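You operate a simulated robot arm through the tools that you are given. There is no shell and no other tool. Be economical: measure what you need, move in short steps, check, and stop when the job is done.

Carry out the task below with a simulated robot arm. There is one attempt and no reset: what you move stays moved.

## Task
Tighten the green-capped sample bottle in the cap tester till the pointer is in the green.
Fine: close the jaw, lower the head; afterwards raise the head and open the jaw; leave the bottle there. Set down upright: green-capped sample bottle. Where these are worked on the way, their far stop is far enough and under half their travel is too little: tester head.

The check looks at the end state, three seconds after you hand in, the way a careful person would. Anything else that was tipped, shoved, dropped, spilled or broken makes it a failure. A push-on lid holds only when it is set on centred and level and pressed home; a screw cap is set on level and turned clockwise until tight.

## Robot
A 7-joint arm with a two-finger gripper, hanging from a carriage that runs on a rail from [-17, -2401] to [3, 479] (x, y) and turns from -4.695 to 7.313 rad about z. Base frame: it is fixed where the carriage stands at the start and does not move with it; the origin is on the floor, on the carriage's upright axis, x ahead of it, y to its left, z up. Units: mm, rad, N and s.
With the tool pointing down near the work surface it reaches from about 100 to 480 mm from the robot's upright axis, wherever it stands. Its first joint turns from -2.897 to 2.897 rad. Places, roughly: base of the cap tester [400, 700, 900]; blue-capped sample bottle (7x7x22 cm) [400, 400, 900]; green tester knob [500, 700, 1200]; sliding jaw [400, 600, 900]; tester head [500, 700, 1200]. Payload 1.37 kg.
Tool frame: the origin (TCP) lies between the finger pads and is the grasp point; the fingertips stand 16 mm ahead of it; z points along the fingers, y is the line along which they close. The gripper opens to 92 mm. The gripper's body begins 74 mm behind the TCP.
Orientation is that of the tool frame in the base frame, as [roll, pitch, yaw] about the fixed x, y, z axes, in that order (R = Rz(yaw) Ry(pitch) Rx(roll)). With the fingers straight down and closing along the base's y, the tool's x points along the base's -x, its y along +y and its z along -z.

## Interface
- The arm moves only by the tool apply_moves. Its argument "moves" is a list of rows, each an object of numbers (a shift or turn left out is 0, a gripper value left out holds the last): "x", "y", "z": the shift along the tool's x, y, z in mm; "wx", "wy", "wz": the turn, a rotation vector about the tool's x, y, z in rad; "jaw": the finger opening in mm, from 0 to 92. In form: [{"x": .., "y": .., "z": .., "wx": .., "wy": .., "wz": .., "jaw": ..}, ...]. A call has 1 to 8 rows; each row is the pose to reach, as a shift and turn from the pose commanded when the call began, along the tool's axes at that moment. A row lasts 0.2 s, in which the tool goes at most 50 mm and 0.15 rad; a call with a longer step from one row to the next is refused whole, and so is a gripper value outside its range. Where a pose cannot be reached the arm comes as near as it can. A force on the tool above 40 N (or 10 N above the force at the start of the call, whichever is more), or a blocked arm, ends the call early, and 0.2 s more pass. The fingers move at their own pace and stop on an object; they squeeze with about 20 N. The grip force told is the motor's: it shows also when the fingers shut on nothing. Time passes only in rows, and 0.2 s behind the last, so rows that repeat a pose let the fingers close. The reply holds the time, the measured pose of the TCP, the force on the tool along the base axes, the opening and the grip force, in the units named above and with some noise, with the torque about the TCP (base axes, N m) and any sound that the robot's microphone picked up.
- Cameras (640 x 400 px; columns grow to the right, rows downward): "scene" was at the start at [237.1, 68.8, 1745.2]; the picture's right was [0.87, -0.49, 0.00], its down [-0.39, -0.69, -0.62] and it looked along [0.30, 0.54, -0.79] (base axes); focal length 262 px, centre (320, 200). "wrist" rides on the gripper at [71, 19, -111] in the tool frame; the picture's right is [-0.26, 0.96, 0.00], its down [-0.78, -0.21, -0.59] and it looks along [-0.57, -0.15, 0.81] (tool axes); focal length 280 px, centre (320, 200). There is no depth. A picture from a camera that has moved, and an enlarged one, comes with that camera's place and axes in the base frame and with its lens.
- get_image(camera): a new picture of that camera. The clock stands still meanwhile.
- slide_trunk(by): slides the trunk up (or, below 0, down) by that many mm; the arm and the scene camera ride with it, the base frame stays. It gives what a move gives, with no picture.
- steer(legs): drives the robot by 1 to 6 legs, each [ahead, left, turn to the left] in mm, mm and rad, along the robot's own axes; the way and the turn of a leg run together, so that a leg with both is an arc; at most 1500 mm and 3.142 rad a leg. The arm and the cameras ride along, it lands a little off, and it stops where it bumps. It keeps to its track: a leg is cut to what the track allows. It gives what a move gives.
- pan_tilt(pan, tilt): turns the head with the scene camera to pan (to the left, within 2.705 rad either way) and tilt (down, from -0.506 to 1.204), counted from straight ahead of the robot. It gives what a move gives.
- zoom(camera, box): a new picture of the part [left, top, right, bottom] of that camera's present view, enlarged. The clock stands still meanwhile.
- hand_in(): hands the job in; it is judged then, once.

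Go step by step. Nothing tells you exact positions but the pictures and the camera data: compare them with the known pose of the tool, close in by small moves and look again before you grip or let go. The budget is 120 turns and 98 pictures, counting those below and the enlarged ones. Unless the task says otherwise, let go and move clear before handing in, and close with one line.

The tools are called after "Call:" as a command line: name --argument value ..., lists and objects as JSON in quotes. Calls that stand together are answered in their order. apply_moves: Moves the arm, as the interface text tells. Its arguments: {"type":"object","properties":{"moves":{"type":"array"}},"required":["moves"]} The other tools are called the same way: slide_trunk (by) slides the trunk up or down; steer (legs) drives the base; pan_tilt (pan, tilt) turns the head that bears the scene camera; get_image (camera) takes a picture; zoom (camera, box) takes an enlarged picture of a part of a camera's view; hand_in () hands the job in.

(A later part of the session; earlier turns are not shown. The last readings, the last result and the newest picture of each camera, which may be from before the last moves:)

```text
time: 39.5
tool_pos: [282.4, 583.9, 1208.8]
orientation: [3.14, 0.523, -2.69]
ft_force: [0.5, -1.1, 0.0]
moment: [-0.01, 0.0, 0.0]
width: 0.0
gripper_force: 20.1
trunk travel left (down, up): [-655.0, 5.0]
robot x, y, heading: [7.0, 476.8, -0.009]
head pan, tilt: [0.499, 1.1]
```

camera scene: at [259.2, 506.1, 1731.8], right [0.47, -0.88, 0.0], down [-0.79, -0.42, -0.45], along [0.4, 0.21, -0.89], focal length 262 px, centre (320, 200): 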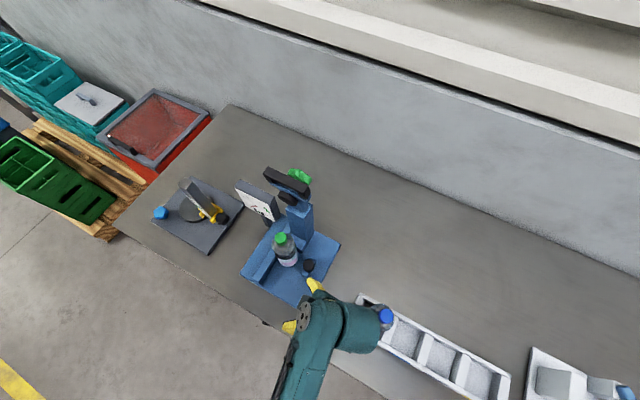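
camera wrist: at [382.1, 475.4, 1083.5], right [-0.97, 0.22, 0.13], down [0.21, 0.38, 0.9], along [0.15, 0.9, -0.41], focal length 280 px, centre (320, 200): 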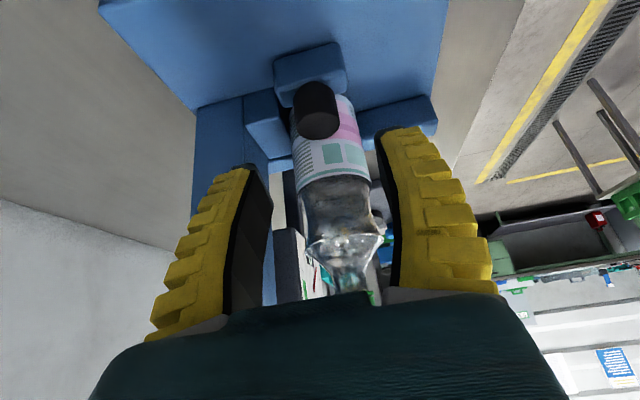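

Call:
apply_moves --moves '[{"x": -24, "y": 15, "z": -17, "wx": 0.06, "wz": 0.1}, {"x": -49, "y": 31, "z": -35, "wx": 0.12, "wz": 0.2}, {"x": -73, "y": 46, "z": -52, "wx": 0.18, "wz": 0.3}, {"x": -98, "y": 61, "z": -70, "wx": 0.225, "wz": 0.39}, {"x": -98, "y": 61, "z": -70, "wx": 0.225, "wz": 0.39}]'

Call:
apply_moves --moves '[{"wy": -0.13}, {"wy": -0.26}, {"wy": -0.26}]'

Call:
get_image --camera "wrist"

Call:
get_image --camera "scene"

```text
time: 40.7
tool_pos: [298.8, 661.0, 1317.3]
orientation: [3.139, 0.524, 3.141]
ft_force: [0.6, -1.1, 0.0]
moment: [0.01, -0.03, 0.01]
width: 0.1
gripper_force: 20.1
trunk travel left (down, up): [-655.0, 5.0]
robot x, y, heading: [4.9, 472.5, -0.014]
head pan, tilt: [0.499, 1.1]
```

```text
time: 41.5
tool_pos: [299.9, 661.3, 1318.7]
orientation: [3.139, 0.784, -3.141]
ft_force: [-0.2, -0.1, -0.1]
moment: [-0.02, -0.01, 0.0]
width: 0.1
gripper_force: 19.7
trunk travel left (down, up): [-655.0, 5.0]
robot x, y, heading: [1.0, 474.5, -0.011]
head pan, tilt: [0.499, 1.1]
```

```text
59 pictures are left
camera wrist: at [170.7, 678.4, 1345.2], right [0.18, 0.97, 0.19], down [0.14, -0.21, 0.97], along [0.97, -0.15, -0.17], focal length 280 px, centre (320, 200)
```

wrist: 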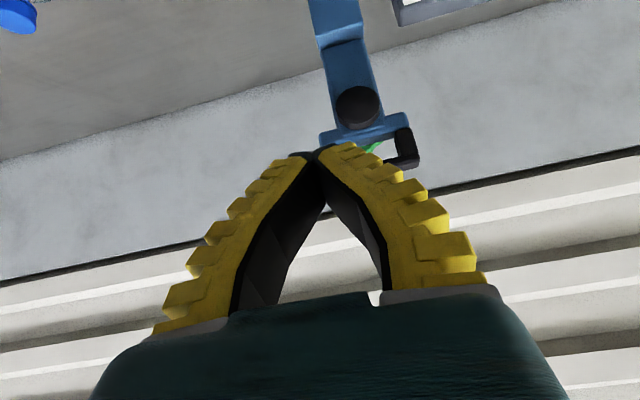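

```text
58 pictures are left
camera scene: at [259.2, 506.1, 1836.8], right [0.47, -0.88, 0.0], down [-0.79, -0.42, -0.45], along [0.4, 0.21, -0.89], focal length 262 px, centre (320, 200)
```

scene: 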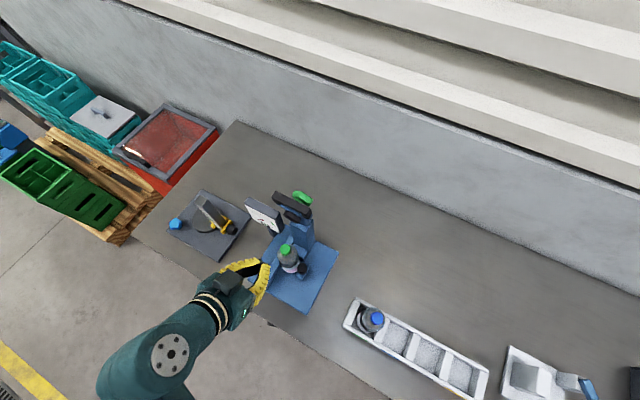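

Call:
zoom --camera "scene" --box '[230, 170, 350, 290]'

Call:
zoom --camera "wrist" --box '[280, 40, 440, 200]'

```text
3.33 times, centred on (290, 230) of scene
camera zoom: at [259.2, 506.1, 1836.8], right [0.47, -0.88, 0.0], down [-0.79, -0.42, -0.45], along [0.4, 0.21, -0.89], focal length 872 px, centre (420, 100)
```

zoom: 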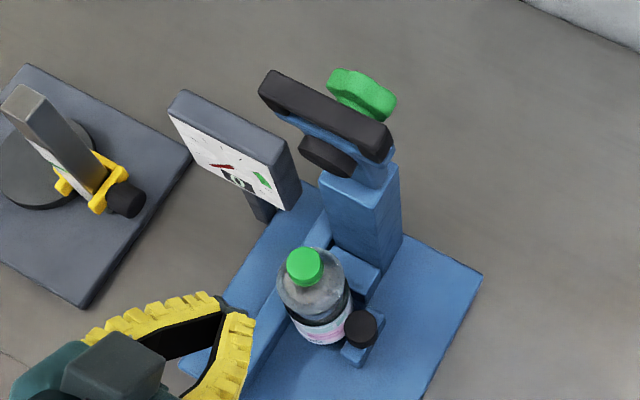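

```text
2.50 times, centred on (360, 120) of wrist
camera zoom: at [170.7, 678.4, 1345.2], right [0.18, 0.97, 0.19], down [0.14, -0.21, 0.97], along [0.97, -0.15, -0.17], focal length 701 px, centre (220, 400)
```

zoom: 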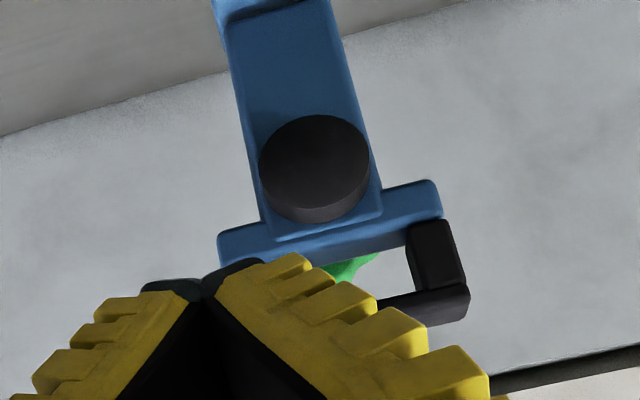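

The handle is a black loop above the blue crossbar, with its bar near (476, 698, 1267). I'll bring the closed fingers over the top and behind it.

Call:
apply_moves --moves '[{"x": -29, "y": 7, "z": 27}, {"x": -58, "y": 14, "z": 55}, {"x": -88, "y": 21, "z": 82}, {"x": -117, "y": 29, "z": 110}, {"x": -146, "y": 36, "z": 137}, {"x": -146, "y": 36, "z": 137}]'

Call:
zoom --camera "scene" --box '[230, 170, 350, 290]'

Call:
get_image --camera "wrist"

```text
time: 42.9
tool_pos: [502.4, 698.6, 1323.7]
orientation: [3.137, 0.783, -3.138]
ft_force: [-0.3, -0.3, 0.0]
moment: [0.0, 0.04, 0.01]
width: 0.0
gripper_force: 20.4
trunk travel left (down, up): [-655.0, 5.0]
robot x, y, heading: [1.4, 478.7, -0.005]
head pan, tilt: [0.499, 1.1]
```

```text
3.33 times, centred on (290, 230) of scene
camera zoom: at [259.2, 506.1, 1836.8], right [0.47, -0.88, 0.0], down [-0.79, -0.42, -0.45], along [0.4, 0.21, -0.89], focal length 872 px, centre (420, 100)
```

zoom: 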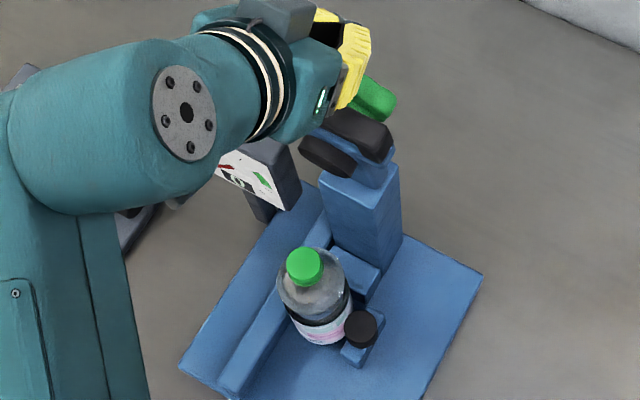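

```text
54 pictures are left
camera wrist: at [373.2, 715.8, 1350.9], right [0.18, 0.97, 0.19], down [0.14, -0.21, 0.97], along [0.97, -0.15, -0.17], focal length 280 px, centre (320, 200)
```

wrist: 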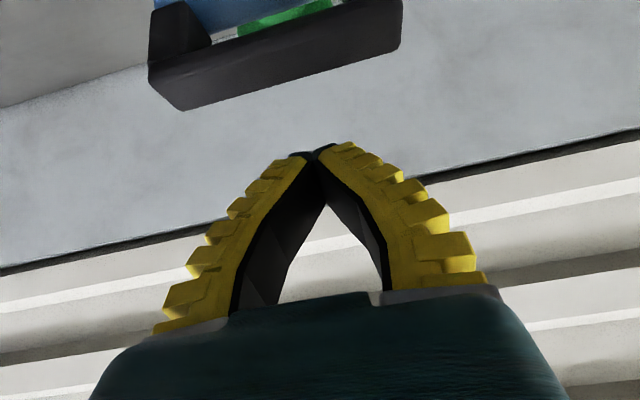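

The fingers are above the bar. I'll drop behind it and start the push along the arc.

Call:
apply_moves --moves '[{"x": 9, "z": 11}, {"x": 18, "z": 22.6}, {"x": 28, "z": 14}, {"x": 40, "z": 6}, {"x": 52, "z": -1}, {"x": 63, "z": -7}]'

Call:
get_image --camera "wrist"

```text
time: 44.3
tool_pos: [451.9, 696.4, 1285.4]
orientation: [3.139, 0.783, 3.141]
ft_force: [0.5, 0.4, -0.7]
moment: [-0.02, 0.01, -0.06]
width: 0.0
gripper_force: 27.8
trunk travel left (down, up): [-655.0, 5.0]
robot x, y, heading: [6.7, 475.1, -0.011]
head pan, tilt: [0.499, 1.1]
```

```text
53 pictures are left
camera wrist: at [322.0, 714.5, 1311.8], right [0.18, 0.97, 0.19], down [0.14, -0.21, 0.97], along [0.97, -0.15, -0.17], focal length 280 px, centre (320, 200)
```

wrist: 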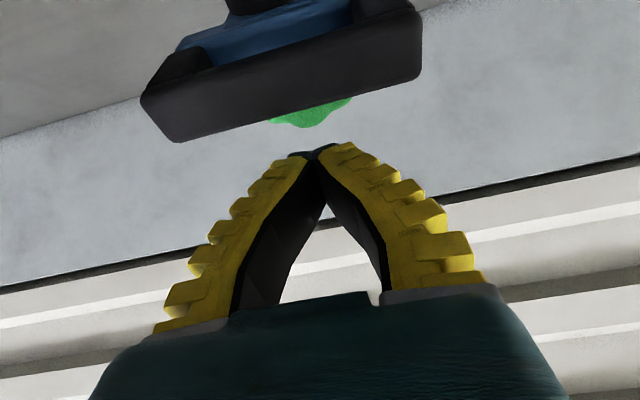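

The head is swinging down. I'll continue along the arc.

Call:
apply_moves --moves '[{"x": 16, "z": -4}, {"x": 32, "z": -8}, {"x": 48, "z": -11}, {"x": 65, "z": -11}, {"x": 82, "z": -9}, {"x": 99, "z": -7}]'

Call:
get_image --camera "wrist"

Call:
zoom --camera "scene" --box '[230, 170, 350, 290]'

```text
time: 45.7
tool_pos: [375.6, 697.0, 1220.6]
orientation: [3.138, 0.784, 3.141]
ft_force: [-0.3, -0.4, 0.1]
moment: [0.0, 0.02, -0.01]
width: 0.1
gripper_force: 27.8
trunk travel left (down, up): [-655.0, 5.0]
robot x, y, heading: [1.0, 473.6, -0.006]
head pan, tilt: [0.499, 1.1]
```

```text
52 pictures are left
camera wrist: at [246.5, 713.9, 1247.2], right [0.18, 0.97, 0.19], down [0.14, -0.21, 0.97], along [0.97, -0.15, -0.17], focal length 280 px, centre (320, 200)
```

wrist: 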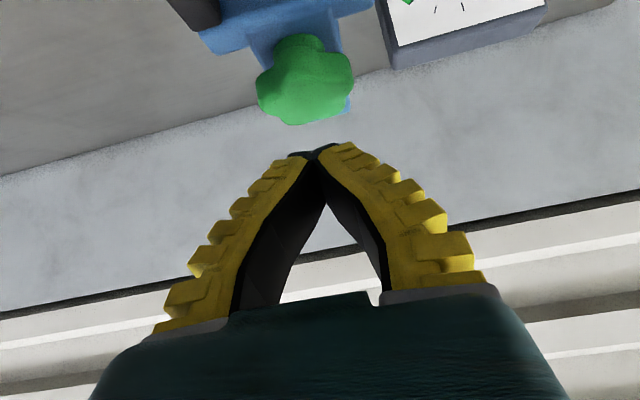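

```text
3.33 times, centred on (290, 230) of scene
camera zoom: at [259.2, 506.1, 1836.9], right [0.47, -0.88, 0.0], down [-0.79, -0.42, -0.45], along [0.4, 0.21, -0.89], focal length 872 px, centre (420, 100)
```

zoom: 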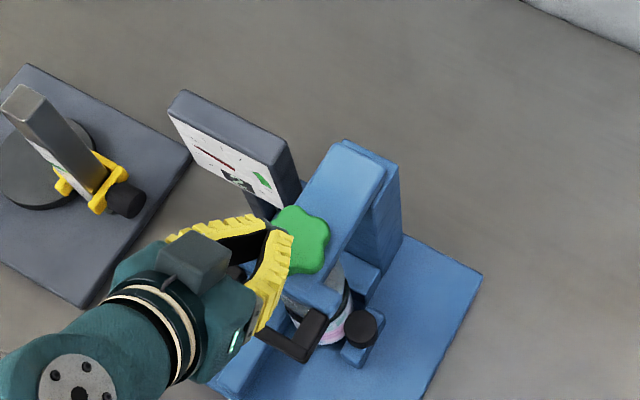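

The head has swung down by itself onto the cap. I'll press the handle lightly to make sure it's fully down.

Call:
apply_moves --moves '[{"x": 18, "y": -33, "z": -4}, {"x": 37, "y": -33, "z": -7}, {"x": 52, "y": -33, "z": 12}, {"x": 67, "y": -33, "z": 30}, {"x": 72, "y": -33, "z": 34}, {"x": 75.7, "y": -33, "z": 39}]'

Call:
get_image --camera "wrist"

Call:
zoom --camera "scene" --box '[230, 170, 350, 290]'

```text
time: 47.1
tool_pos: [349.4, 663.6, 1138.5]
orientation: [3.137, 0.785, -3.14]
ft_force: [-0.1, 0.4, -0.2]
moment: [-0.01, 0.03, -0.02]
width: 0.0
gripper_force: 28.0
trunk travel left (down, up): [-655.0, 5.0]
robot x, y, heading: [-0.1, 472.3, -0.012]
head pan, tilt: [0.499, 1.1]
```

```text
50 pictures are left
camera wrist: at [220.7, 680.6, 1165.8], right [0.18, 0.97, 0.19], down [0.14, -0.21, 0.97], along [0.97, -0.15, -0.17], focal length 280 px, centre (320, 200)
```

wrist: 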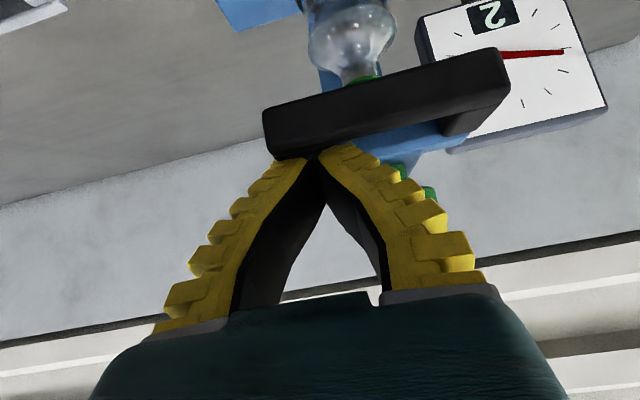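

```text
3.33 times, centred on (290, 230) of scene
camera zoom: at [259.2, 506.1, 1836.8], right [0.47, -0.88, 0.0], down [-0.79, -0.42, -0.45], along [0.4, 0.21, -0.89], focal length 872 px, centre (420, 100)
```

zoom: 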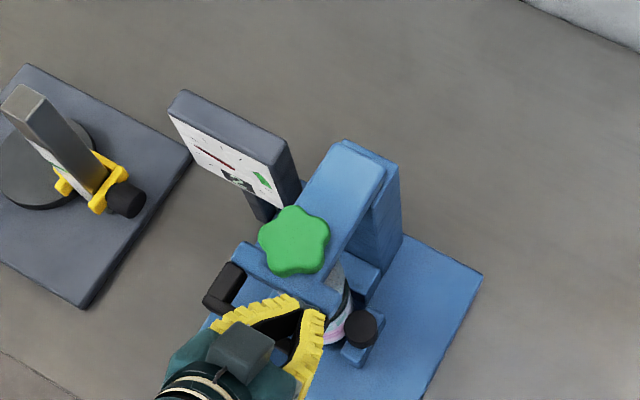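

The dial pointer moved (it reads 2), so the head is engaged. I'll press a little more to confirm it's at its stop.

Call:
apply_moves --moves '[{"x": 3, "z": 3}, {"x": 6, "z": 6}, {"x": 9, "z": 9}, {"x": 11, "z": 11}]'

```text
time: 48.1
tool_pos: [354.5, 667.0, 1129.7]
orientation: [3.132, 0.797, 3.135]
ft_force: [10.9, -2.4, 28.1]
moment: [-0.02, 0.32, 0.03]
width: 6.1
gripper_force: 27.8
trunk travel left (down, up): [-655.0, 5.0]
robot x, y, heading: [1.9, 475.5, -0.007]
head pan, tilt: [0.499, 1.1]
```

The head is at its stop (28 N). I'll lift off and turn the tool straight down over the knob.

Call:
apply_moves --moves '[{"x": -15, "z": -15}, {"x": -45, "z": -45, "y": 5}, {"x": -70, "z": -70, "y": 15}, {"x": -95, "z": -95, "y": 30}, {"x": -110, "z": -110, "y": 30}, {"x": -110, "z": -110, "y": 30}]'

Call:
apply_moves --moves '[{"wy": 0.13, "jaw": 80}, {"wy": 0.26}, {"wy": 0.39}, {"wy": 0.52}, {"wy": 0.65}, {"wy": 0.785}, {"wy": 0.785}]'

Call:
get_image --camera "wrist"

Call:
get_image --camera "scene"

```text
time: 49.5
tool_pos: [350.0, 692.3, 1279.7]
orientation: [3.141, 0.783, -3.14]
ft_force: [0.2, 0.0, 0.0]
moment: [-0.03, 0.02, 0.0]
width: 0.1
gripper_force: 27.1
trunk travel left (down, up): [-655.0, 5.0]
robot x, y, heading: [6.0, 475.2, -0.008]
head pan, tilt: [0.499, 1.1]
```

```text
time: 51.1
tool_pos: [351.4, 693.1, 1279.3]
orientation: [3.139, -0.004, -3.138]
ft_force: [-0.3, 0.8, -1.0]
moment: [0.0, -0.05, -0.01]
width: 81.2
gripper_force: 0.7
trunk travel left (down, up): [-655.0, 5.0]
robot x, y, heading: [3.2, 473.8, -0.011]
head pan, tilt: [0.499, 1.1]
```

```text
48 pictures are left
camera wrist: at [279.6, 710.4, 1388.9], right [0.26, 0.97, 0.0], down [0.78, -0.21, 0.59], along [0.57, -0.15, -0.81], focal length 280 px, centre (320, 200)
```

wrist: 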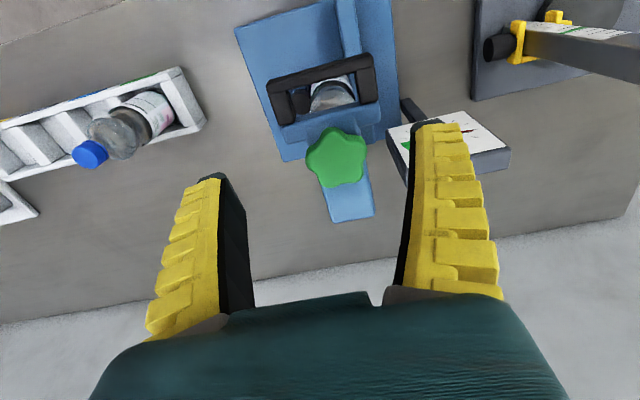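

```text
47 pictures are left
camera scene: at [259.2, 506.1, 1836.8], right [0.47, -0.88, 0.0], down [-0.79, -0.42, -0.45], along [0.4, 0.21, -0.89], focal length 262 px, centre (320, 200)
```

scene: 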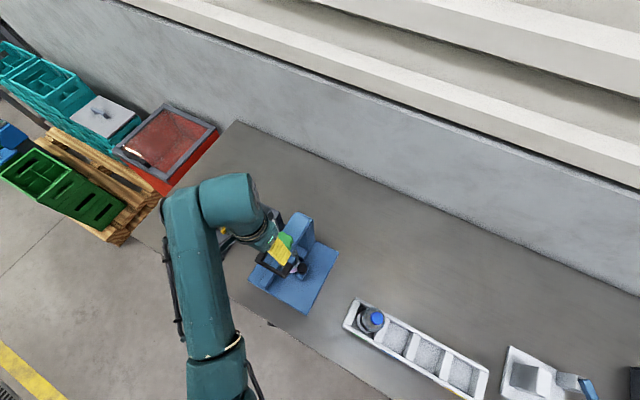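

The knob is near (405, 697), z about 1150–1165, and five-lobed. I'll move above it.

Call:
apply_moves --moves '[{"x": -28, "y": 2, "z": 10, "jaw": 88}, {"x": -54, "y": 4, "z": 25}, {"x": -54, "y": 4, "z": 50}, {"x": -54, "y": 4, "z": 50}]'

Call:
get_image --camera "wrist"

Call:
zoom --camera "scene" --box '[230, 170, 350, 290]'

```text
time: 52.1
tool_pos: [404.7, 698.0, 1229.5]
orientation: [3.139, -0.002, -3.138]
ft_force: [-0.1, 0.6, -0.4]
moment: [0.01, 0.01, 0.02]
width: 88.5
gripper_force: 0.0
trunk travel left (down, up): [-655.0, 5.0]
robot x, y, heading: [3.8, 473.9, -0.009]
head pan, tilt: [0.499, 1.1]
```

```text
46 pictures are left
camera wrist: at [333.2, 715.5, 1339.5], right [0.26, 0.97, 0.0], down [0.78, -0.21, 0.59], along [0.57, -0.15, -0.81], focal length 280 px, centre (320, 200)
```

wrist: 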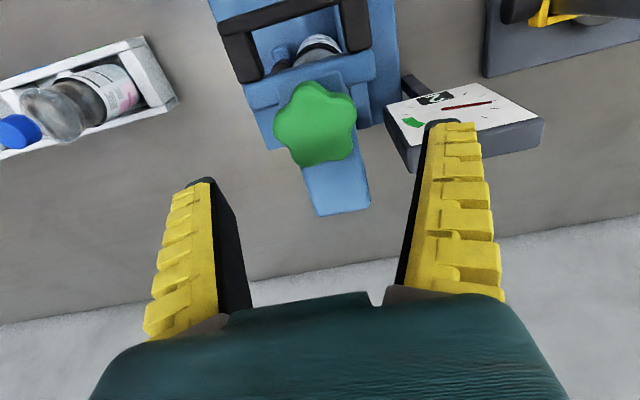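

```text
3.33 times, centred on (290, 230) of scene
camera zoom: at [259.2, 506.1, 1836.8], right [0.47, -0.88, 0.0], down [-0.79, -0.42, -0.45], along [0.4, 0.21, -0.89], focal length 872 px, centre (420, 100)
```

zoom: 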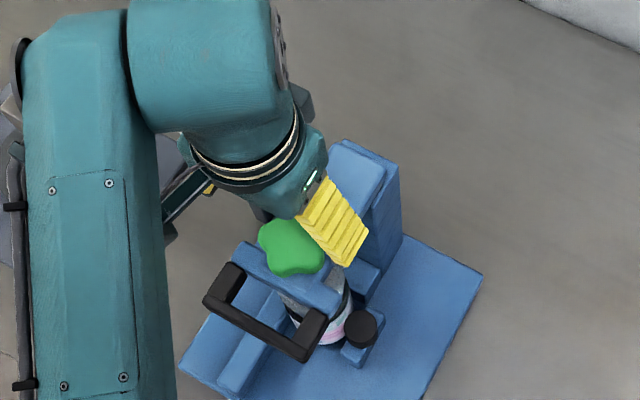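

The knob is about 5 mm toward −y, with its top near z 1145 and a diameter of about 60. I'll descend part way and re-check.

Call:
apply_moves --moves '[{"y": -4, "z": 20, "jaw": 92}, {"y": -4, "z": 45}, {"y": -4, "z": 45}]'

Call:
get_image --camera "wrist"

Call:
zoom --camera "scene" --box '[230, 170, 350, 290]'

```text
time: 52.9
tool_pos: [403.2, 694.3, 1184.3]
orientation: [3.139, -0.001, -3.139]
ft_force: [0.2, -0.3, 0.7]
moment: [-0.02, -0.01, 0.0]
width: 92.0
gripper_force: 0.1
trunk travel left (down, up): [-655.0, 5.0]
robot x, y, heading: [1.5, 476.2, -0.019]
head pan, tilt: [0.499, 1.1]
```

```text
44 pictures are left
camera wrist: at [332.0, 711.3, 1294.6], right [0.26, 0.97, 0.0], down [0.78, -0.21, 0.59], along [0.57, -0.15, -0.81], focal length 280 px, centre (320, 200)
```

wrist: 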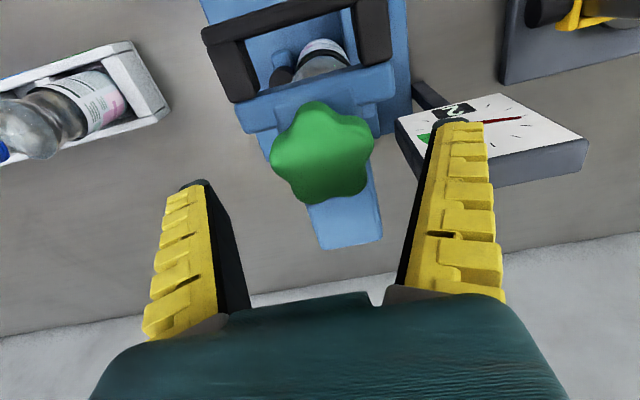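

```text
3.33 times, centred on (290, 230) of scene
camera zoom: at [259.2, 506.1, 1836.8], right [0.47, -0.88, 0.0], down [-0.79, -0.42, -0.45], along [0.4, 0.21, -0.89], focal length 872 px, centre (420, 100)
```

zoom: 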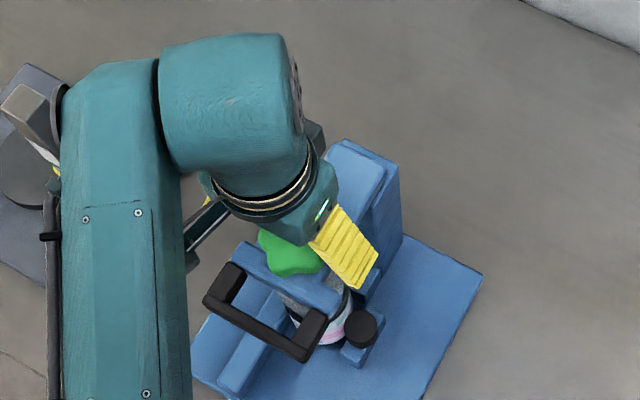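

The knob is centred beneath the gripper. I'll pre-rotate counter-clockwise for turning range, then lower around it.

Call:
apply_moves --moves '[{"wz": -0.14}, {"wz": -0.28}, {"wz": -0.42}, {"wz": -0.56}, {"wz": -0.7}, {"wz": -0.8}, {"wz": -0.8, "z": 15, "x": -1}, {"wz": -0.8, "z": 30, "x": -1}]'

Call:
get_image --camera "wrist"

Call:
zoom --camera "scene" --box '[230, 170, 350, 290]'

```text
time: 54.7
tool_pos: [405.1, 694.3, 1153.4]
orientation: [3.141, 0.0, -2.34]
ft_force: [0.3, 0.7, 0.3]
moment: [0.0, 0.03, 0.0]
width: 92.0
gripper_force: 0.0
trunk travel left (down, up): [-655.0, 5.0]
robot x, y, heading: [5.8, 477.8, -0.014]
head pan, tilt: [0.499, 1.1]
```

```text
42 pictures are left
camera wrist: at [342.4, 654.7, 1262.9], right [-0.51, 0.86, 0.0], down [0.69, 0.41, 0.59], along [0.5, 0.3, -0.81], focal length 280 px, centre (320, 200)
```

wrist: 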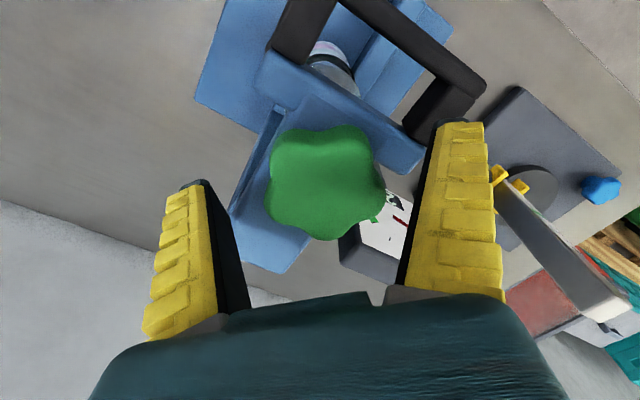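

```text
3.33 times, centred on (290, 230) of scene
camera zoom: at [259.2, 506.1, 1836.9], right [0.47, -0.88, 0.0], down [-0.79, -0.42, -0.45], along [0.4, 0.21, -0.89], focal length 872 px, centre (420, 100)
```

zoom: 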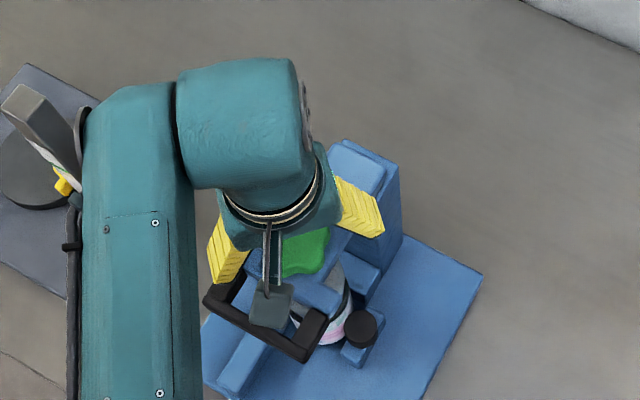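

Centred. I'll lower a bit more and close on the knob.

Call:
apply_moves --moves '[{"z": 4}, {"z": 8}, {"z": 10}, {"z": 10}]'

Call:
apply_moves --moves '[{"jaw": 40}, {"jaw": 40}, {"jaw": 40}]'

Call:
get_image --camera "wrist"

```text
time: 55.7
tool_pos: [406.4, 693.5, 1144.1]
orientation: [3.141, -0.001, -2.34]
ft_force: [-0.7, 0.6, 1.0]
moment: [0.0, 0.0, 0.01]
width: 92.0
gripper_force: 0.0
trunk travel left (down, up): [-655.0, 5.0]
robot x, y, heading: [6.7, 476.5, -0.009]
head pan, tilt: [0.499, 1.1]
```

```text
time: 56.5
tool_pos: [405.2, 695.6, 1143.4]
orientation: [3.138, 0.001, -2.336]
ft_force: [-4.2, 7.5, -2.0]
moment: [-0.26, 0.05, -0.01]
width: 51.7
gripper_force: 28.0
trunk travel left (down, up): [-655.0, 5.0]
robot x, y, heading: [4.2, 476.1, -0.01]
head pan, tilt: [0.499, 1.1]
```

```text
40 pictures are left
camera wrist: at [341.0, 655.6, 1252.7], right [-0.51, 0.86, 0.0], down [0.7, 0.41, 0.59], along [0.5, 0.3, -0.81], focal length 280 px, centre (320, 200)
```

wrist: 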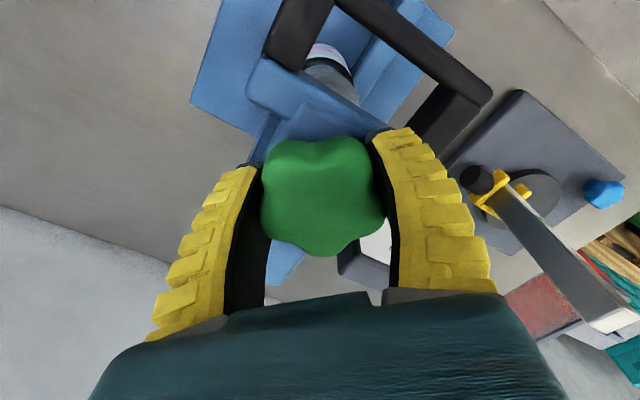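

Gripped. I'll recentre slightly and start turning clockwise (positive about tool z).

Call:
apply_moves --moves '[{"y": 2}, {"y": 2, "wz": 0.1}, {"y": 2, "wz": 0.2}, {"y": 2, "wz": 0.3}, {"y": 2, "wz": 0.4}, {"y": 2, "wz": 0.5}]'

Call:
get_image --camera "wrist"

```text
time: 57.9
tool_pos: [404.3, 696.7, 1143.6]
orientation: [3.137, 0.001, -2.841]
ft_force: [10.5, 6.9, -14.2]
moment: [0.07, 0.63, 0.03]
width: 51.7
gripper_force: 28.1
trunk travel left (down, up): [-655.0, 5.0]
robot x, y, heading: [1.1, 476.1, -0.012]
head pan, tilt: [0.499, 1.1]
```

```text
39 pictures are left
camera wrist: at [330.4, 691.0, 1253.5], right [-0.04, 1.0, 0.0], down [0.81, 0.03, 0.59], along [0.59, 0.02, -0.81], focal length 280 px, centre (320, 200)
```

wrist: 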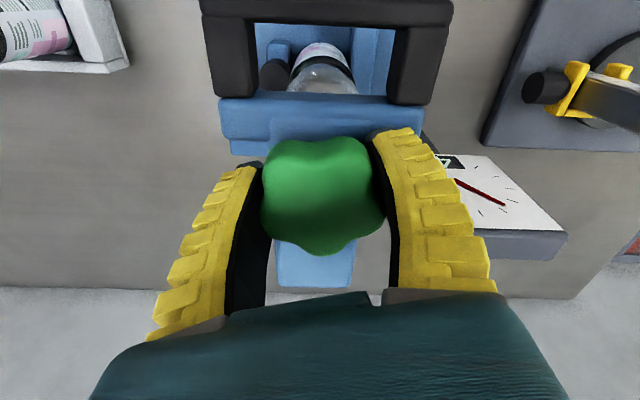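

The pointer has advanced to about 4 on the way to the green band. I'll continue turning with small recentring.

Call:
apply_moves --moves '[{"x": -1.5, "y": 0.5, "z": 0.8, "wz": 0.1}, {"x": -1.5, "y": 0.5, "z": 0.8, "wz": 0.2}, {"x": -1.5, "y": 0.5, "z": 0.8, "wz": 0.3}, {"x": -1.5, "y": 0.5, "z": 0.8, "wz": 0.4}]'

Call:
get_image --camera "wrist"

```text
time: 58.9
tool_pos: [404.4, 694.6, 1142.6]
orientation: [3.14, -0.003, 3.042]
ft_force: [-3.6, -3.1, 2.0]
moment: [0.07, -0.19, -0.01]
width: 52.4
gripper_force: 27.9
trunk travel left (down, up): [-655.0, 5.0]
robot x, y, heading: [2.8, 474.8, -0.01]
head pan, tilt: [0.499, 1.1]
```

```text
38 pictures are left
camera wrist: at [335.4, 720.4, 1252.7], right [0.36, 0.93, 0.0], down [0.76, -0.29, 0.59], along [0.55, -0.21, -0.81], focal length 280 px, centre (320, 200)
```

wrist: 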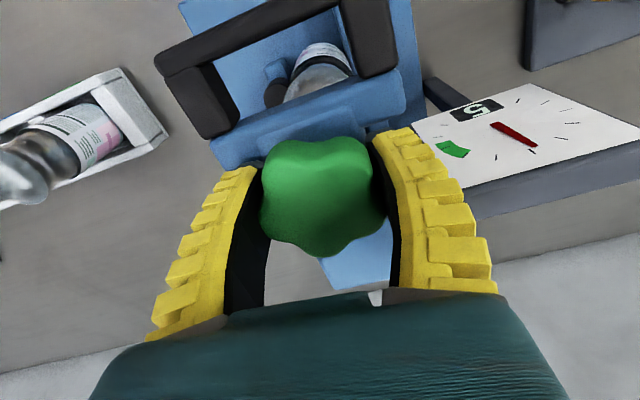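

It reads 5, with the green band a bit further on. I'll continue by 0.3.

Call:
apply_moves --moves '[{"wz": 0.1}, {"wz": 0.2}, {"wz": 0.3}]'

Call:
zoom --camera "wrist" --box '[320, 0, 640, 240]'

```text
time: 59.7
tool_pos: [404.6, 696.4, 1142.9]
orientation: [3.141, -0.004, 2.743]
ft_force: [0.4, -2.7, -2.8]
moment: [0.11, 0.24, 0.04]
width: 52.3
gripper_force: 28.6
trunk travel left (down, up): [-655.0, 5.0]
robot x, y, heading: [1.4, 473.7, -0.008]
head pan, tilt: [0.499, 1.1]
```

```text
1.67 times, centred on (480, 120) of wrist
camera zoom: at [346.2, 739.5, 1252.6], right [0.62, 0.79, 0.0], down [0.64, -0.5, 0.59], along [0.46, -0.36, -0.81], focal length 467 px, centre (53, 333)
```

zoom: 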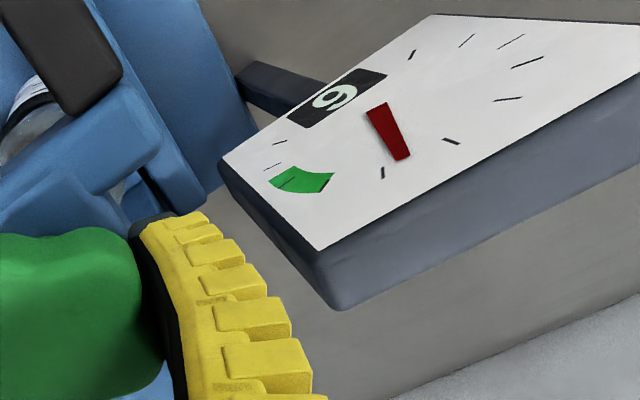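

It reads 6 and the green band centres around 8. I'll turn another 0.4.

Call:
apply_moves --moves '[{"wz": 0.1}, {"wz": 0.2}, {"wz": 0.3}, {"wz": 0.4}]'

Call:
zoom --camera "wrist" --box '[320, 0, 640, 240]'

```text
time: 60.7
tool_pos: [404.5, 695.3, 1143.9]
orientation: [3.141, -0.001, 2.341]
ft_force: [1.9, -2.1, -5.5]
moment: [0.04, 0.19, -0.01]
width: 52.1
gripper_force: 28.2
trunk travel left (down, up): [-655.0, 5.0]
robot x, y, heading: [7.4, 478.1, -0.014]
head pan, tilt: [0.499, 1.1]
```

```text
1.67 times, centred on (480, 120) of wrist
camera zoom: at [368.5, 758.5, 1252.7], right [0.87, 0.49, 0.0], down [0.39, -0.71, 0.59], along [0.28, -0.51, -0.81], focal length 467 px, centre (53, 333)
```

zoom: 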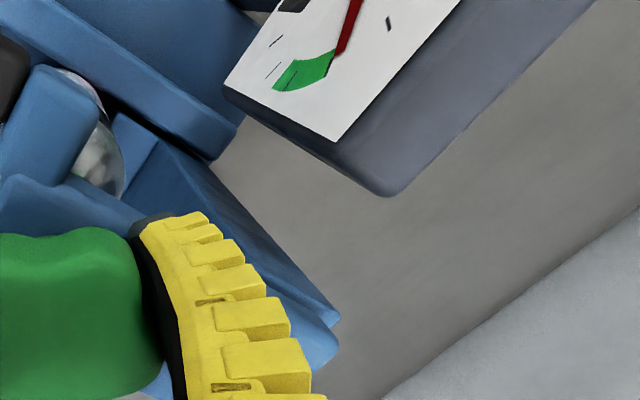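

The pointer is at the edge of the green. I'll turn another 0.2.

Call:
apply_moves --moves '[{"wz": 0.1}, {"wz": 0.2}]'

Call:
zoom --camera "wrist" --box '[400, 0, 640, 150]'

```text
time: 61.3
tool_pos: [404.2, 697.8, 1143.1]
orientation: [-3.14, -0.003, 2.142]
ft_force: [0.3, 0.2, -2.4]
moment: [-0.15, 0.04, 0.02]
width: 51.9
gripper_force: 27.6
trunk travel left (down, up): [-655.0, 5.0]
robot x, y, heading: [0.5, 475.1, -0.009]
head pan, tilt: [0.499, 1.1]
```

```text
2.67 times, centred on (520, 75) of wrist
camera zoom: at [382.1, 764.3, 1252.8], right [0.95, 0.3, 0.0], down [0.24, -0.77, 0.59], along [0.18, -0.56, -0.81], focal length 748 px, centre (-213, 533)
```

zoom: 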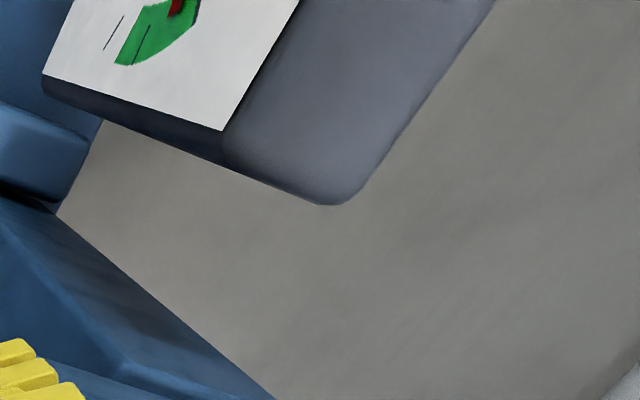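

The pointer is in the green, in its first third. I'll add a touch to centre it.

Call:
apply_moves --moves '[{"wz": 0.1}]'

Call:
get_image --camera "wrist"

Call:
zoom --camera "scene" --box '[230, 170, 350, 290]'

```text
time: 61.7
tool_pos: [405.6, 695.4, 1143.4]
orientation: [3.14, -0.004, 2.041]
ft_force: [0.0, 0.5, -3.7]
moment: [-0.06, 0.03, -0.01]
width: 52.1
gripper_force: 28.3
trunk travel left (down, up): [-655.0, 5.0]
robot x, y, heading: [5.0, 472.2, -0.011]
head pan, tilt: [0.499, 1.1]
```

```text
34 pictures are left
camera wrist: at [389.3, 766.1, 1252.8], right [0.98, 0.21, 0.0], down [0.17, -0.79, 0.59], along [0.12, -0.57, -0.81], focal length 280 px, centre (320, 200)
```

wrist: 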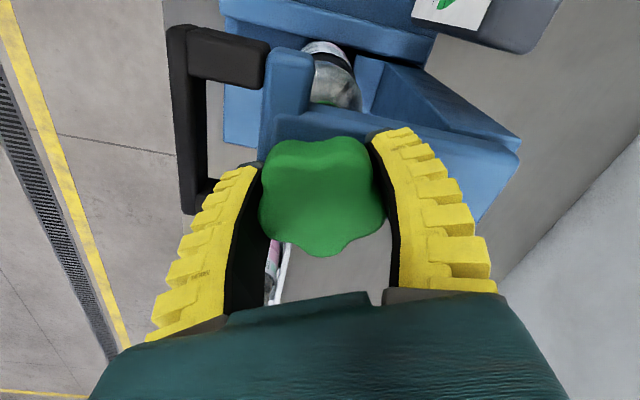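

```text
3.33 times, centred on (290, 230) of scene
camera zoom: at [259.1, 506.1, 1836.8], right [0.47, -0.88, 0.0], down [-0.79, -0.42, -0.45], along [0.4, 0.21, -0.89], focal length 872 px, centre (420, 100)
```

zoom: 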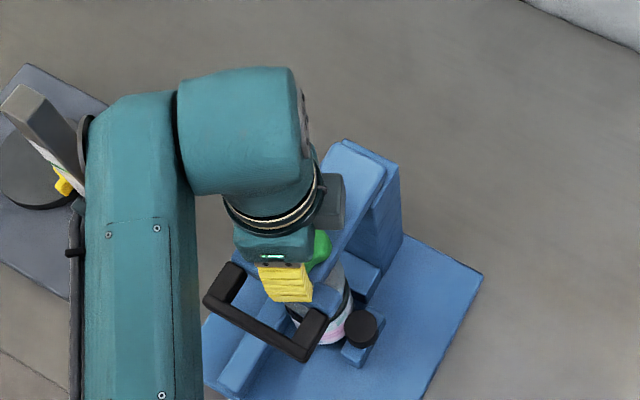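

I'll release, rise and check the dial.

Call:
apply_moves --moves '[{"jaw": 72}, {"jaw": 72}, {"z": -20}, {"z": -60}, {"z": -90, "wz": -0.14}, {"z": -120, "wz": -0.28}, {"z": -130, "wz": -0.42}, {"z": -130, "wz": -0.56}]'

Call:
apply_moves --moves '[{"wz": -0.14}, {"wz": -0.28}, {"wz": -0.42}, {"wz": -0.54}]'

Call:
get_image --camera "wrist"

```text
time: 63.5
tool_pos: [404.4, 696.3, 1274.8]
orientation: [3.14, -0.001, 2.606]
ft_force: [-0.3, 1.0, 0.3]
moment: [-0.02, -0.03, -0.01]
width: 73.7
gripper_force: 1.3
trunk travel left (down, up): [-655.0, 5.0]
robot x, y, heading: [4.9, 474.3, -0.014]
head pan, tilt: [0.499, 1.1]
```

```text
time: 64.5
tool_pos: [405.9, 697.6, 1273.0]
orientation: [3.139, -0.002, -3.137]
ft_force: [0.2, -0.2, -1.1]
moment: [0.0, 0.02, -0.02]
width: 74.1
gripper_force: 1.1
trunk travel left (down, up): [-655.0, 5.0]
robot x, y, heading: [5.2, 475.2, -0.012]
head pan, tilt: [0.499, 1.1]
```

```text
32 pictures are left
camera wrist: at [333.9, 713.1, 1383.0], right [0.26, 0.97, 0.0], down [0.78, -0.21, 0.59], along [0.57, -0.15, -0.81], focal length 280 px, centre (320, 200)
```

wrist: 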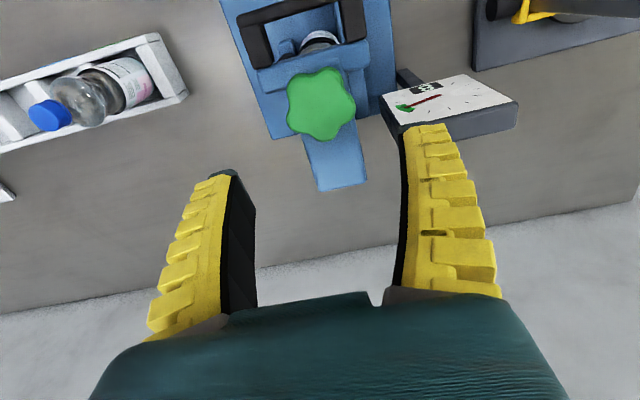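

Call:
zoom --camera "wrist" --box '[370, 60, 530, 160]'

```text
4.00 times, centred on (450, 110) of wrist
camera zoom: at [333.9, 713.1, 1383.0], right [0.26, 0.97, 0.0], down [0.78, -0.21, 0.59], along [0.57, -0.15, -0.81], focal length 1122 px, centre (-200, 560)
```

zoom: 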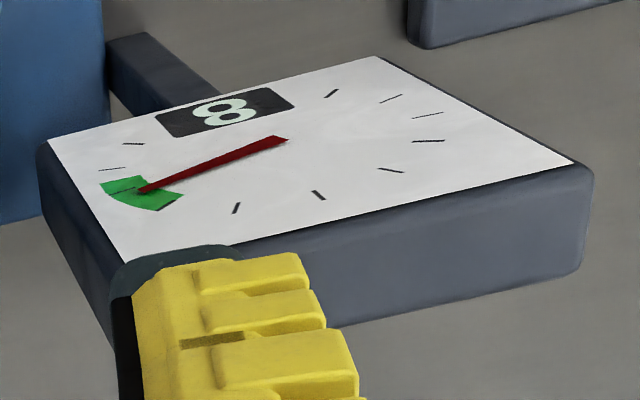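

The pointer sits mid-green (8). Now I'll raise the head: tilt the tool to 45° with closed fingers, go in front and below the handle bar, then push it up and back.

Call:
apply_moves --moves '[{"x": 23, "wy": -0.13, "jaw": 0}, {"x": 46, "wy": -0.26}, {"x": 69, "wy": -0.39}, {"x": 92, "wy": -0.52}, {"x": 115, "wy": -0.65}, {"x": 136, "wy": -0.785}, {"x": 136, "wy": -0.785}]'

Call:
apply_moves --moves '[{"x": 33, "z": 33}, {"x": 66, "z": 66}, {"x": 99, "z": 99}, {"x": 132, "z": 132}, {"x": 132, "z": 132}]'

Call:
get_image --camera "wrist"

Call:
zoom --camera "scene" --box '[230, 190, 350, 310]'

```text
time: 66.1
tool_pos: [269.8, 695.8, 1273.1]
orientation: [3.139, 0.786, -3.141]
ft_force: [0.1, -0.7, 0.0]
moment: [-0.03, -0.01, -0.01]
width: 0.0
gripper_force: 20.0
trunk travel left (down, up): [-655.0, 5.0]
robot x, y, heading: [3.3, 475.9, -0.015]
head pan, tilt: [0.499, 1.1]
```

```text
time: 67.3
tool_pos: [270.6, 694.7, 1086.1]
orientation: [3.138, 0.785, 3.141]
ft_force: [0.8, 0.1, 0.3]
moment: [0.03, -0.01, -0.01]
width: 0.0
gripper_force: 20.0
trunk travel left (down, up): [-655.0, 5.0]
robot x, y, heading: [8.1, 470.1, -0.011]
head pan, tilt: [0.499, 1.1]
```

```text
30 pictures are left
camera wrist: at [140.9, 711.5, 1114.0], right [0.18, 0.97, 0.19], down [0.14, -0.21, 0.97], along [0.97, -0.15, -0.17], focal length 280 px, centre (320, 200)
```

wrist: 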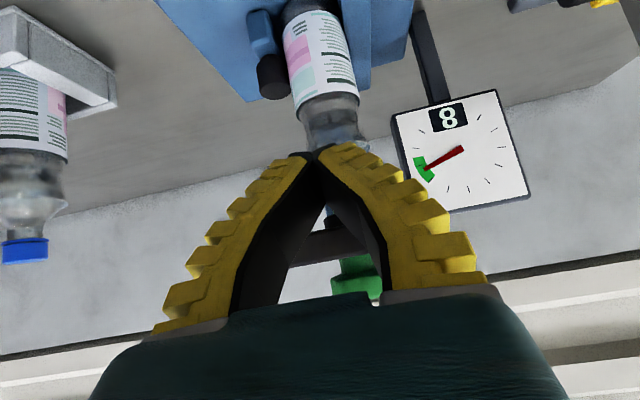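

```text
3.33 times, centred on (290, 250) of scene
camera zoom: at [259.2, 506.1, 1836.8], right [0.47, -0.88, 0.0], down [-0.79, -0.42, -0.45], along [0.4, 0.21, -0.89], focal length 872 px, centre (420, 33)
```

zoom: 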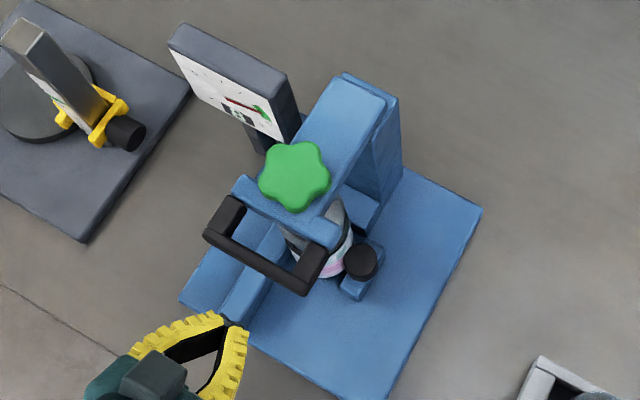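

The bar's underside is near z 1102, as expected. I'll go under it and begin lifting.

Call:
apply_moves --moves '[{"x": -13, "z": 19}, {"x": -26, "z": 37.5}, {"x": -41, "z": 27}, {"x": -56, "z": 11}, {"x": -73, "z": -4}, {"x": -96, "z": -15}, {"x": -119, "z": -25}]'

Call:
get_image --camera "wrist"

Call:
zoom --camera "scene" --box '[230, 190, 350, 310]'

```text
time: 68.9
tool_pos: [335.6, 695.7, 1189.5]
orientation: [3.137, 0.785, 3.141]
ft_force: [-1.4, 0.4, -2.4]
moment: [0.01, 0.0, 0.0]
width: 0.0
gripper_force: 20.0
trunk travel left (down, up): [-655.0, 5.0]
robot x, y, heading: [0.7, 471.0, -0.011]
head pan, tilt: [0.499, 1.1]
```

```text
28 pictures are left
camera wrist: at [207.7, 713.0, 1215.9], right [0.18, 0.97, 0.19], down [0.14, -0.21, 0.97], along [0.97, -0.15, -0.17], focal length 280 px, centre (320, 200)
```

wrist: 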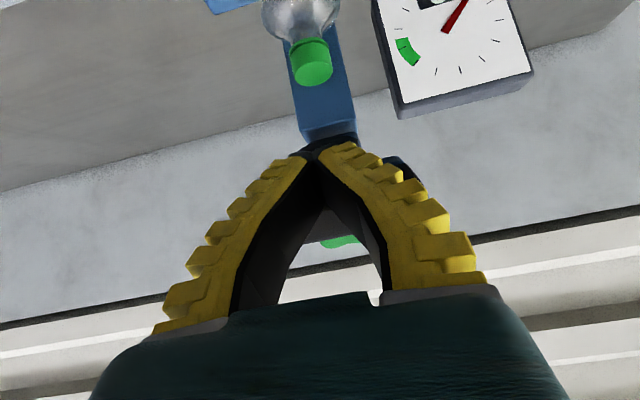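

```text
3.33 times, centred on (290, 250) of scene
camera zoom: at [259.1, 506.1, 1836.8], right [0.47, -0.88, 0.0], down [-0.79, -0.42, -0.45], along [0.4, 0.21, -0.89], focal length 872 px, centre (420, 33)
```

zoom: 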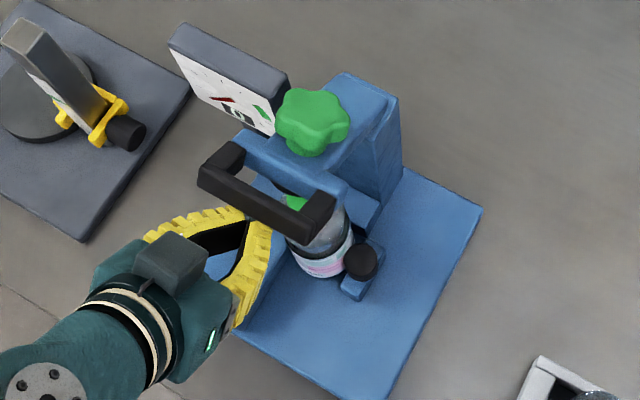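

The head is rising (the dial resets as it lifts). I'll continue along the arc to its stop.

Call:
apply_moves --moves '[{"x": -25, "z": -1.5}, {"x": -51, "z": -3}, {"x": -75, "z": 3}, {"x": -99, "z": 10}, {"x": -118, "z": 21}, {"x": -135, "z": 33}]'

Call:
get_image --camera "wrist"

Call:
zoom --camera "scene" --box '[230, 170, 350, 290]'

```text
time: 70.3
tool_pos: [451.8, 694.4, 1256.0]
orientation: [-3.139, 0.775, -3.136]
ft_force: [-13.2, 1.1, -5.0]
moment: [-0.05, -0.08, -0.07]
width: 6.2
gripper_force: 19.3
trunk travel left (down, up): [-655.0, 5.0]
robot x, y, heading: [0.4, 475.1, -0.014]
head pan, tilt: [0.499, 1.1]
```

```text
26 pictures are left
camera wrist: at [322.9, 712.0, 1284.7], right [0.18, 0.97, 0.18], down [0.15, -0.21, 0.97], along [0.97, -0.15, -0.18], focal length 280 px, centre (320, 200)
```

wrist: 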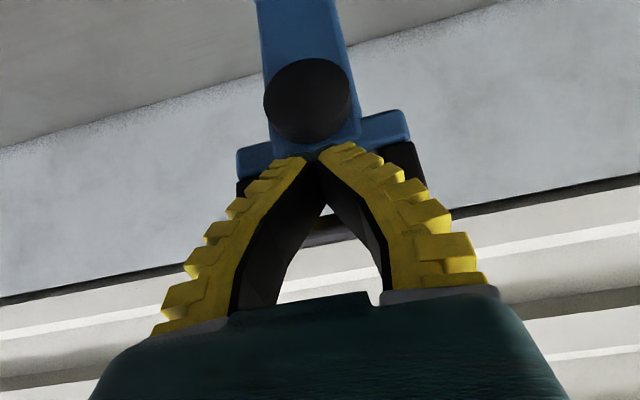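

```text
3.33 times, centred on (290, 230) of scene
camera zoom: at [258.5, 506.2, 1836.3], right [0.47, -0.88, 0.0], down [-0.79, -0.42, -0.45], along [0.4, 0.21, -0.89], focal length 872 px, centre (420, 100)
```

zoom: 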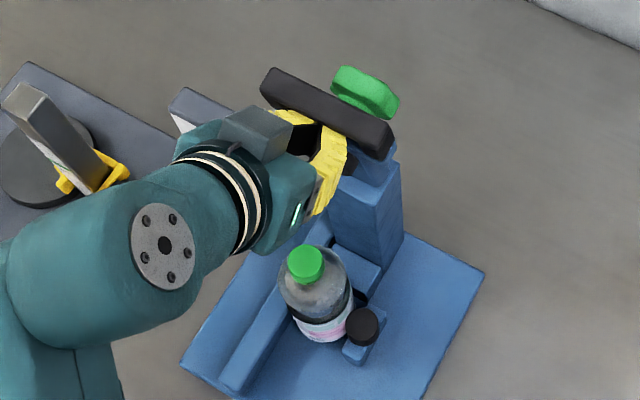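

The head is back at its raised stop. I'll back away and check that it stays up.

Call:
apply_moves --moves '[{"x": 10, "z": -10}, {"x": 40, "z": -40}, {"x": 70, "z": -70}, {"x": 100, "z": -100}, {"x": 110, "z": -110}, {"x": 110, "z": -110}]'

Call:
zoom --camera "scene" --box '[230, 170, 350, 290]'

```text
time: 71.7
tool_pos: [298.4, 695.1, 1260.6]
orientation: [3.137, 0.784, 3.141]
ft_force: [-1.0, 0.5, -0.4]
moment: [0.0, -0.02, 0.02]
width: 0.0
gripper_force: 28.4
trunk travel left (down, up): [-655.0, 5.0]
robot x, y, heading: [6.5, 472.2, -0.01]
head pan, tilt: [0.499, 1.1]
```

```text
3.33 times, centred on (290, 230) of scene
camera zoom: at [259.2, 506.1, 1836.8], right [0.47, -0.88, 0.0], down [-0.79, -0.42, -0.45], along [0.4, 0.21, -0.89], focal length 872 px, centre (420, 100)
```

zoom: 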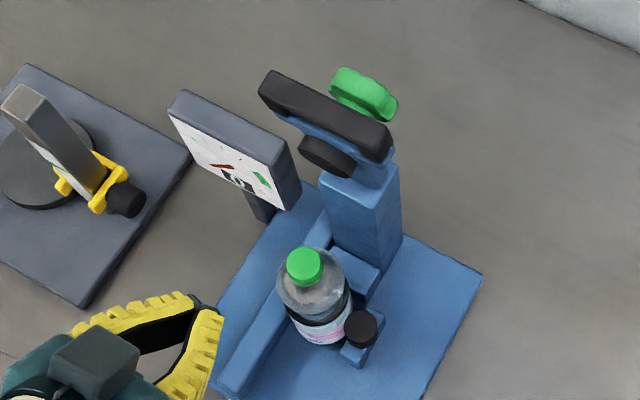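

The head stays up. Now the jaw: I'll yaw the tool back to the −y approach, as before.

Call:
apply_moves --moves '[{"x": 2, "y": -14, "z": 2, "wx": -0.1, "wz": -0.1}, {"x": 4, "y": -28, "z": 4, "wx": -0.2, "wz": -0.2}, {"x": 6, "y": -42, "z": 6, "wx": -0.3, "wz": -0.3}, {"x": 8, "y": -56, "z": 8, "wx": -0.4, "wz": -0.4}, {"x": 10, "y": -70, "z": 10, "wx": -0.5, "wz": -0.5}, {"x": 12, "y": -84, "z": 12, "wx": -0.6, "wz": -0.6}, {"x": 14, "y": -98, "z": 14, "wx": -0.7, "wz": -0.7}, {"x": 14, "y": -110, "z": 14, "wx": -0.8, "wz": -0.8}]'

Call:
apply_moves --moves '[{"wx": -0.08, "wz": -0.08}, {"wx": -0.16, "wz": -0.16}, {"wx": -0.24, "wz": -0.24}, {"wx": -0.31, "wz": -0.31, "jaw": 60}, {"wx": -0.31, "wz": -0.31}]'

Call:
apply_moves --moves '[{"wy": 0.13}, {"wy": 0.26}, {"wy": 0.26}]'

Call:
slide_trunk --by -105

```text
time: 73.5
tool_pos: [297.9, 584.5, 1240.1]
orientation: [3.137, 0.787, -2.01]
ft_force: [0.3, -0.1, -0.6]
moment: [-0.02, 0.01, 0.02]
width: 0.0
gripper_force: 28.1
trunk travel left (down, up): [-655.0, 5.0]
robot x, y, heading: [1.8, 476.5, -0.011]
head pan, tilt: [0.499, 1.1]
```

```text
time: 74.7
tool_pos: [299.0, 585.7, 1240.9]
orientation: [3.138, 0.788, -1.57]
ft_force: [-0.1, 0.4, 0.1]
moment: [0.0, -0.02, -0.02]
width: 62.3
gripper_force: 1.4
trunk travel left (down, up): [-655.0, 5.0]
robot x, y, heading: [3.3, 472.7, -0.01]
head pan, tilt: [0.499, 1.1]
```

```text
time: 75.5
tool_pos: [301.4, 585.6, 1241.5]
orientation: [3.14, 0.526, -1.571]
ft_force: [0.2, 0.2, -0.5]
moment: [-0.02, -0.02, 0.02]
width: 62.6
gripper_force: 1.7
trunk travel left (down, up): [-655.0, 5.0]
robot x, y, heading: [3.8, 475.4, -0.009]
head pan, tilt: [0.499, 1.1]
```

```text
time: 76.8
tool_pos: [300.6, 585.2, 1135.6]
orientation: [3.139, 0.527, -1.571]
ft_force: [-0.8, 0.0, 0.4]
moment: [0.01, 0.0, -0.02]
width: 62.5
gripper_force: 2.1
trunk travel left (down, up): [-550.0, 110.0]
robot x, y, heading: [5.0, 471.1, -0.015]
head pan, tilt: [0.499, 1.1]
```

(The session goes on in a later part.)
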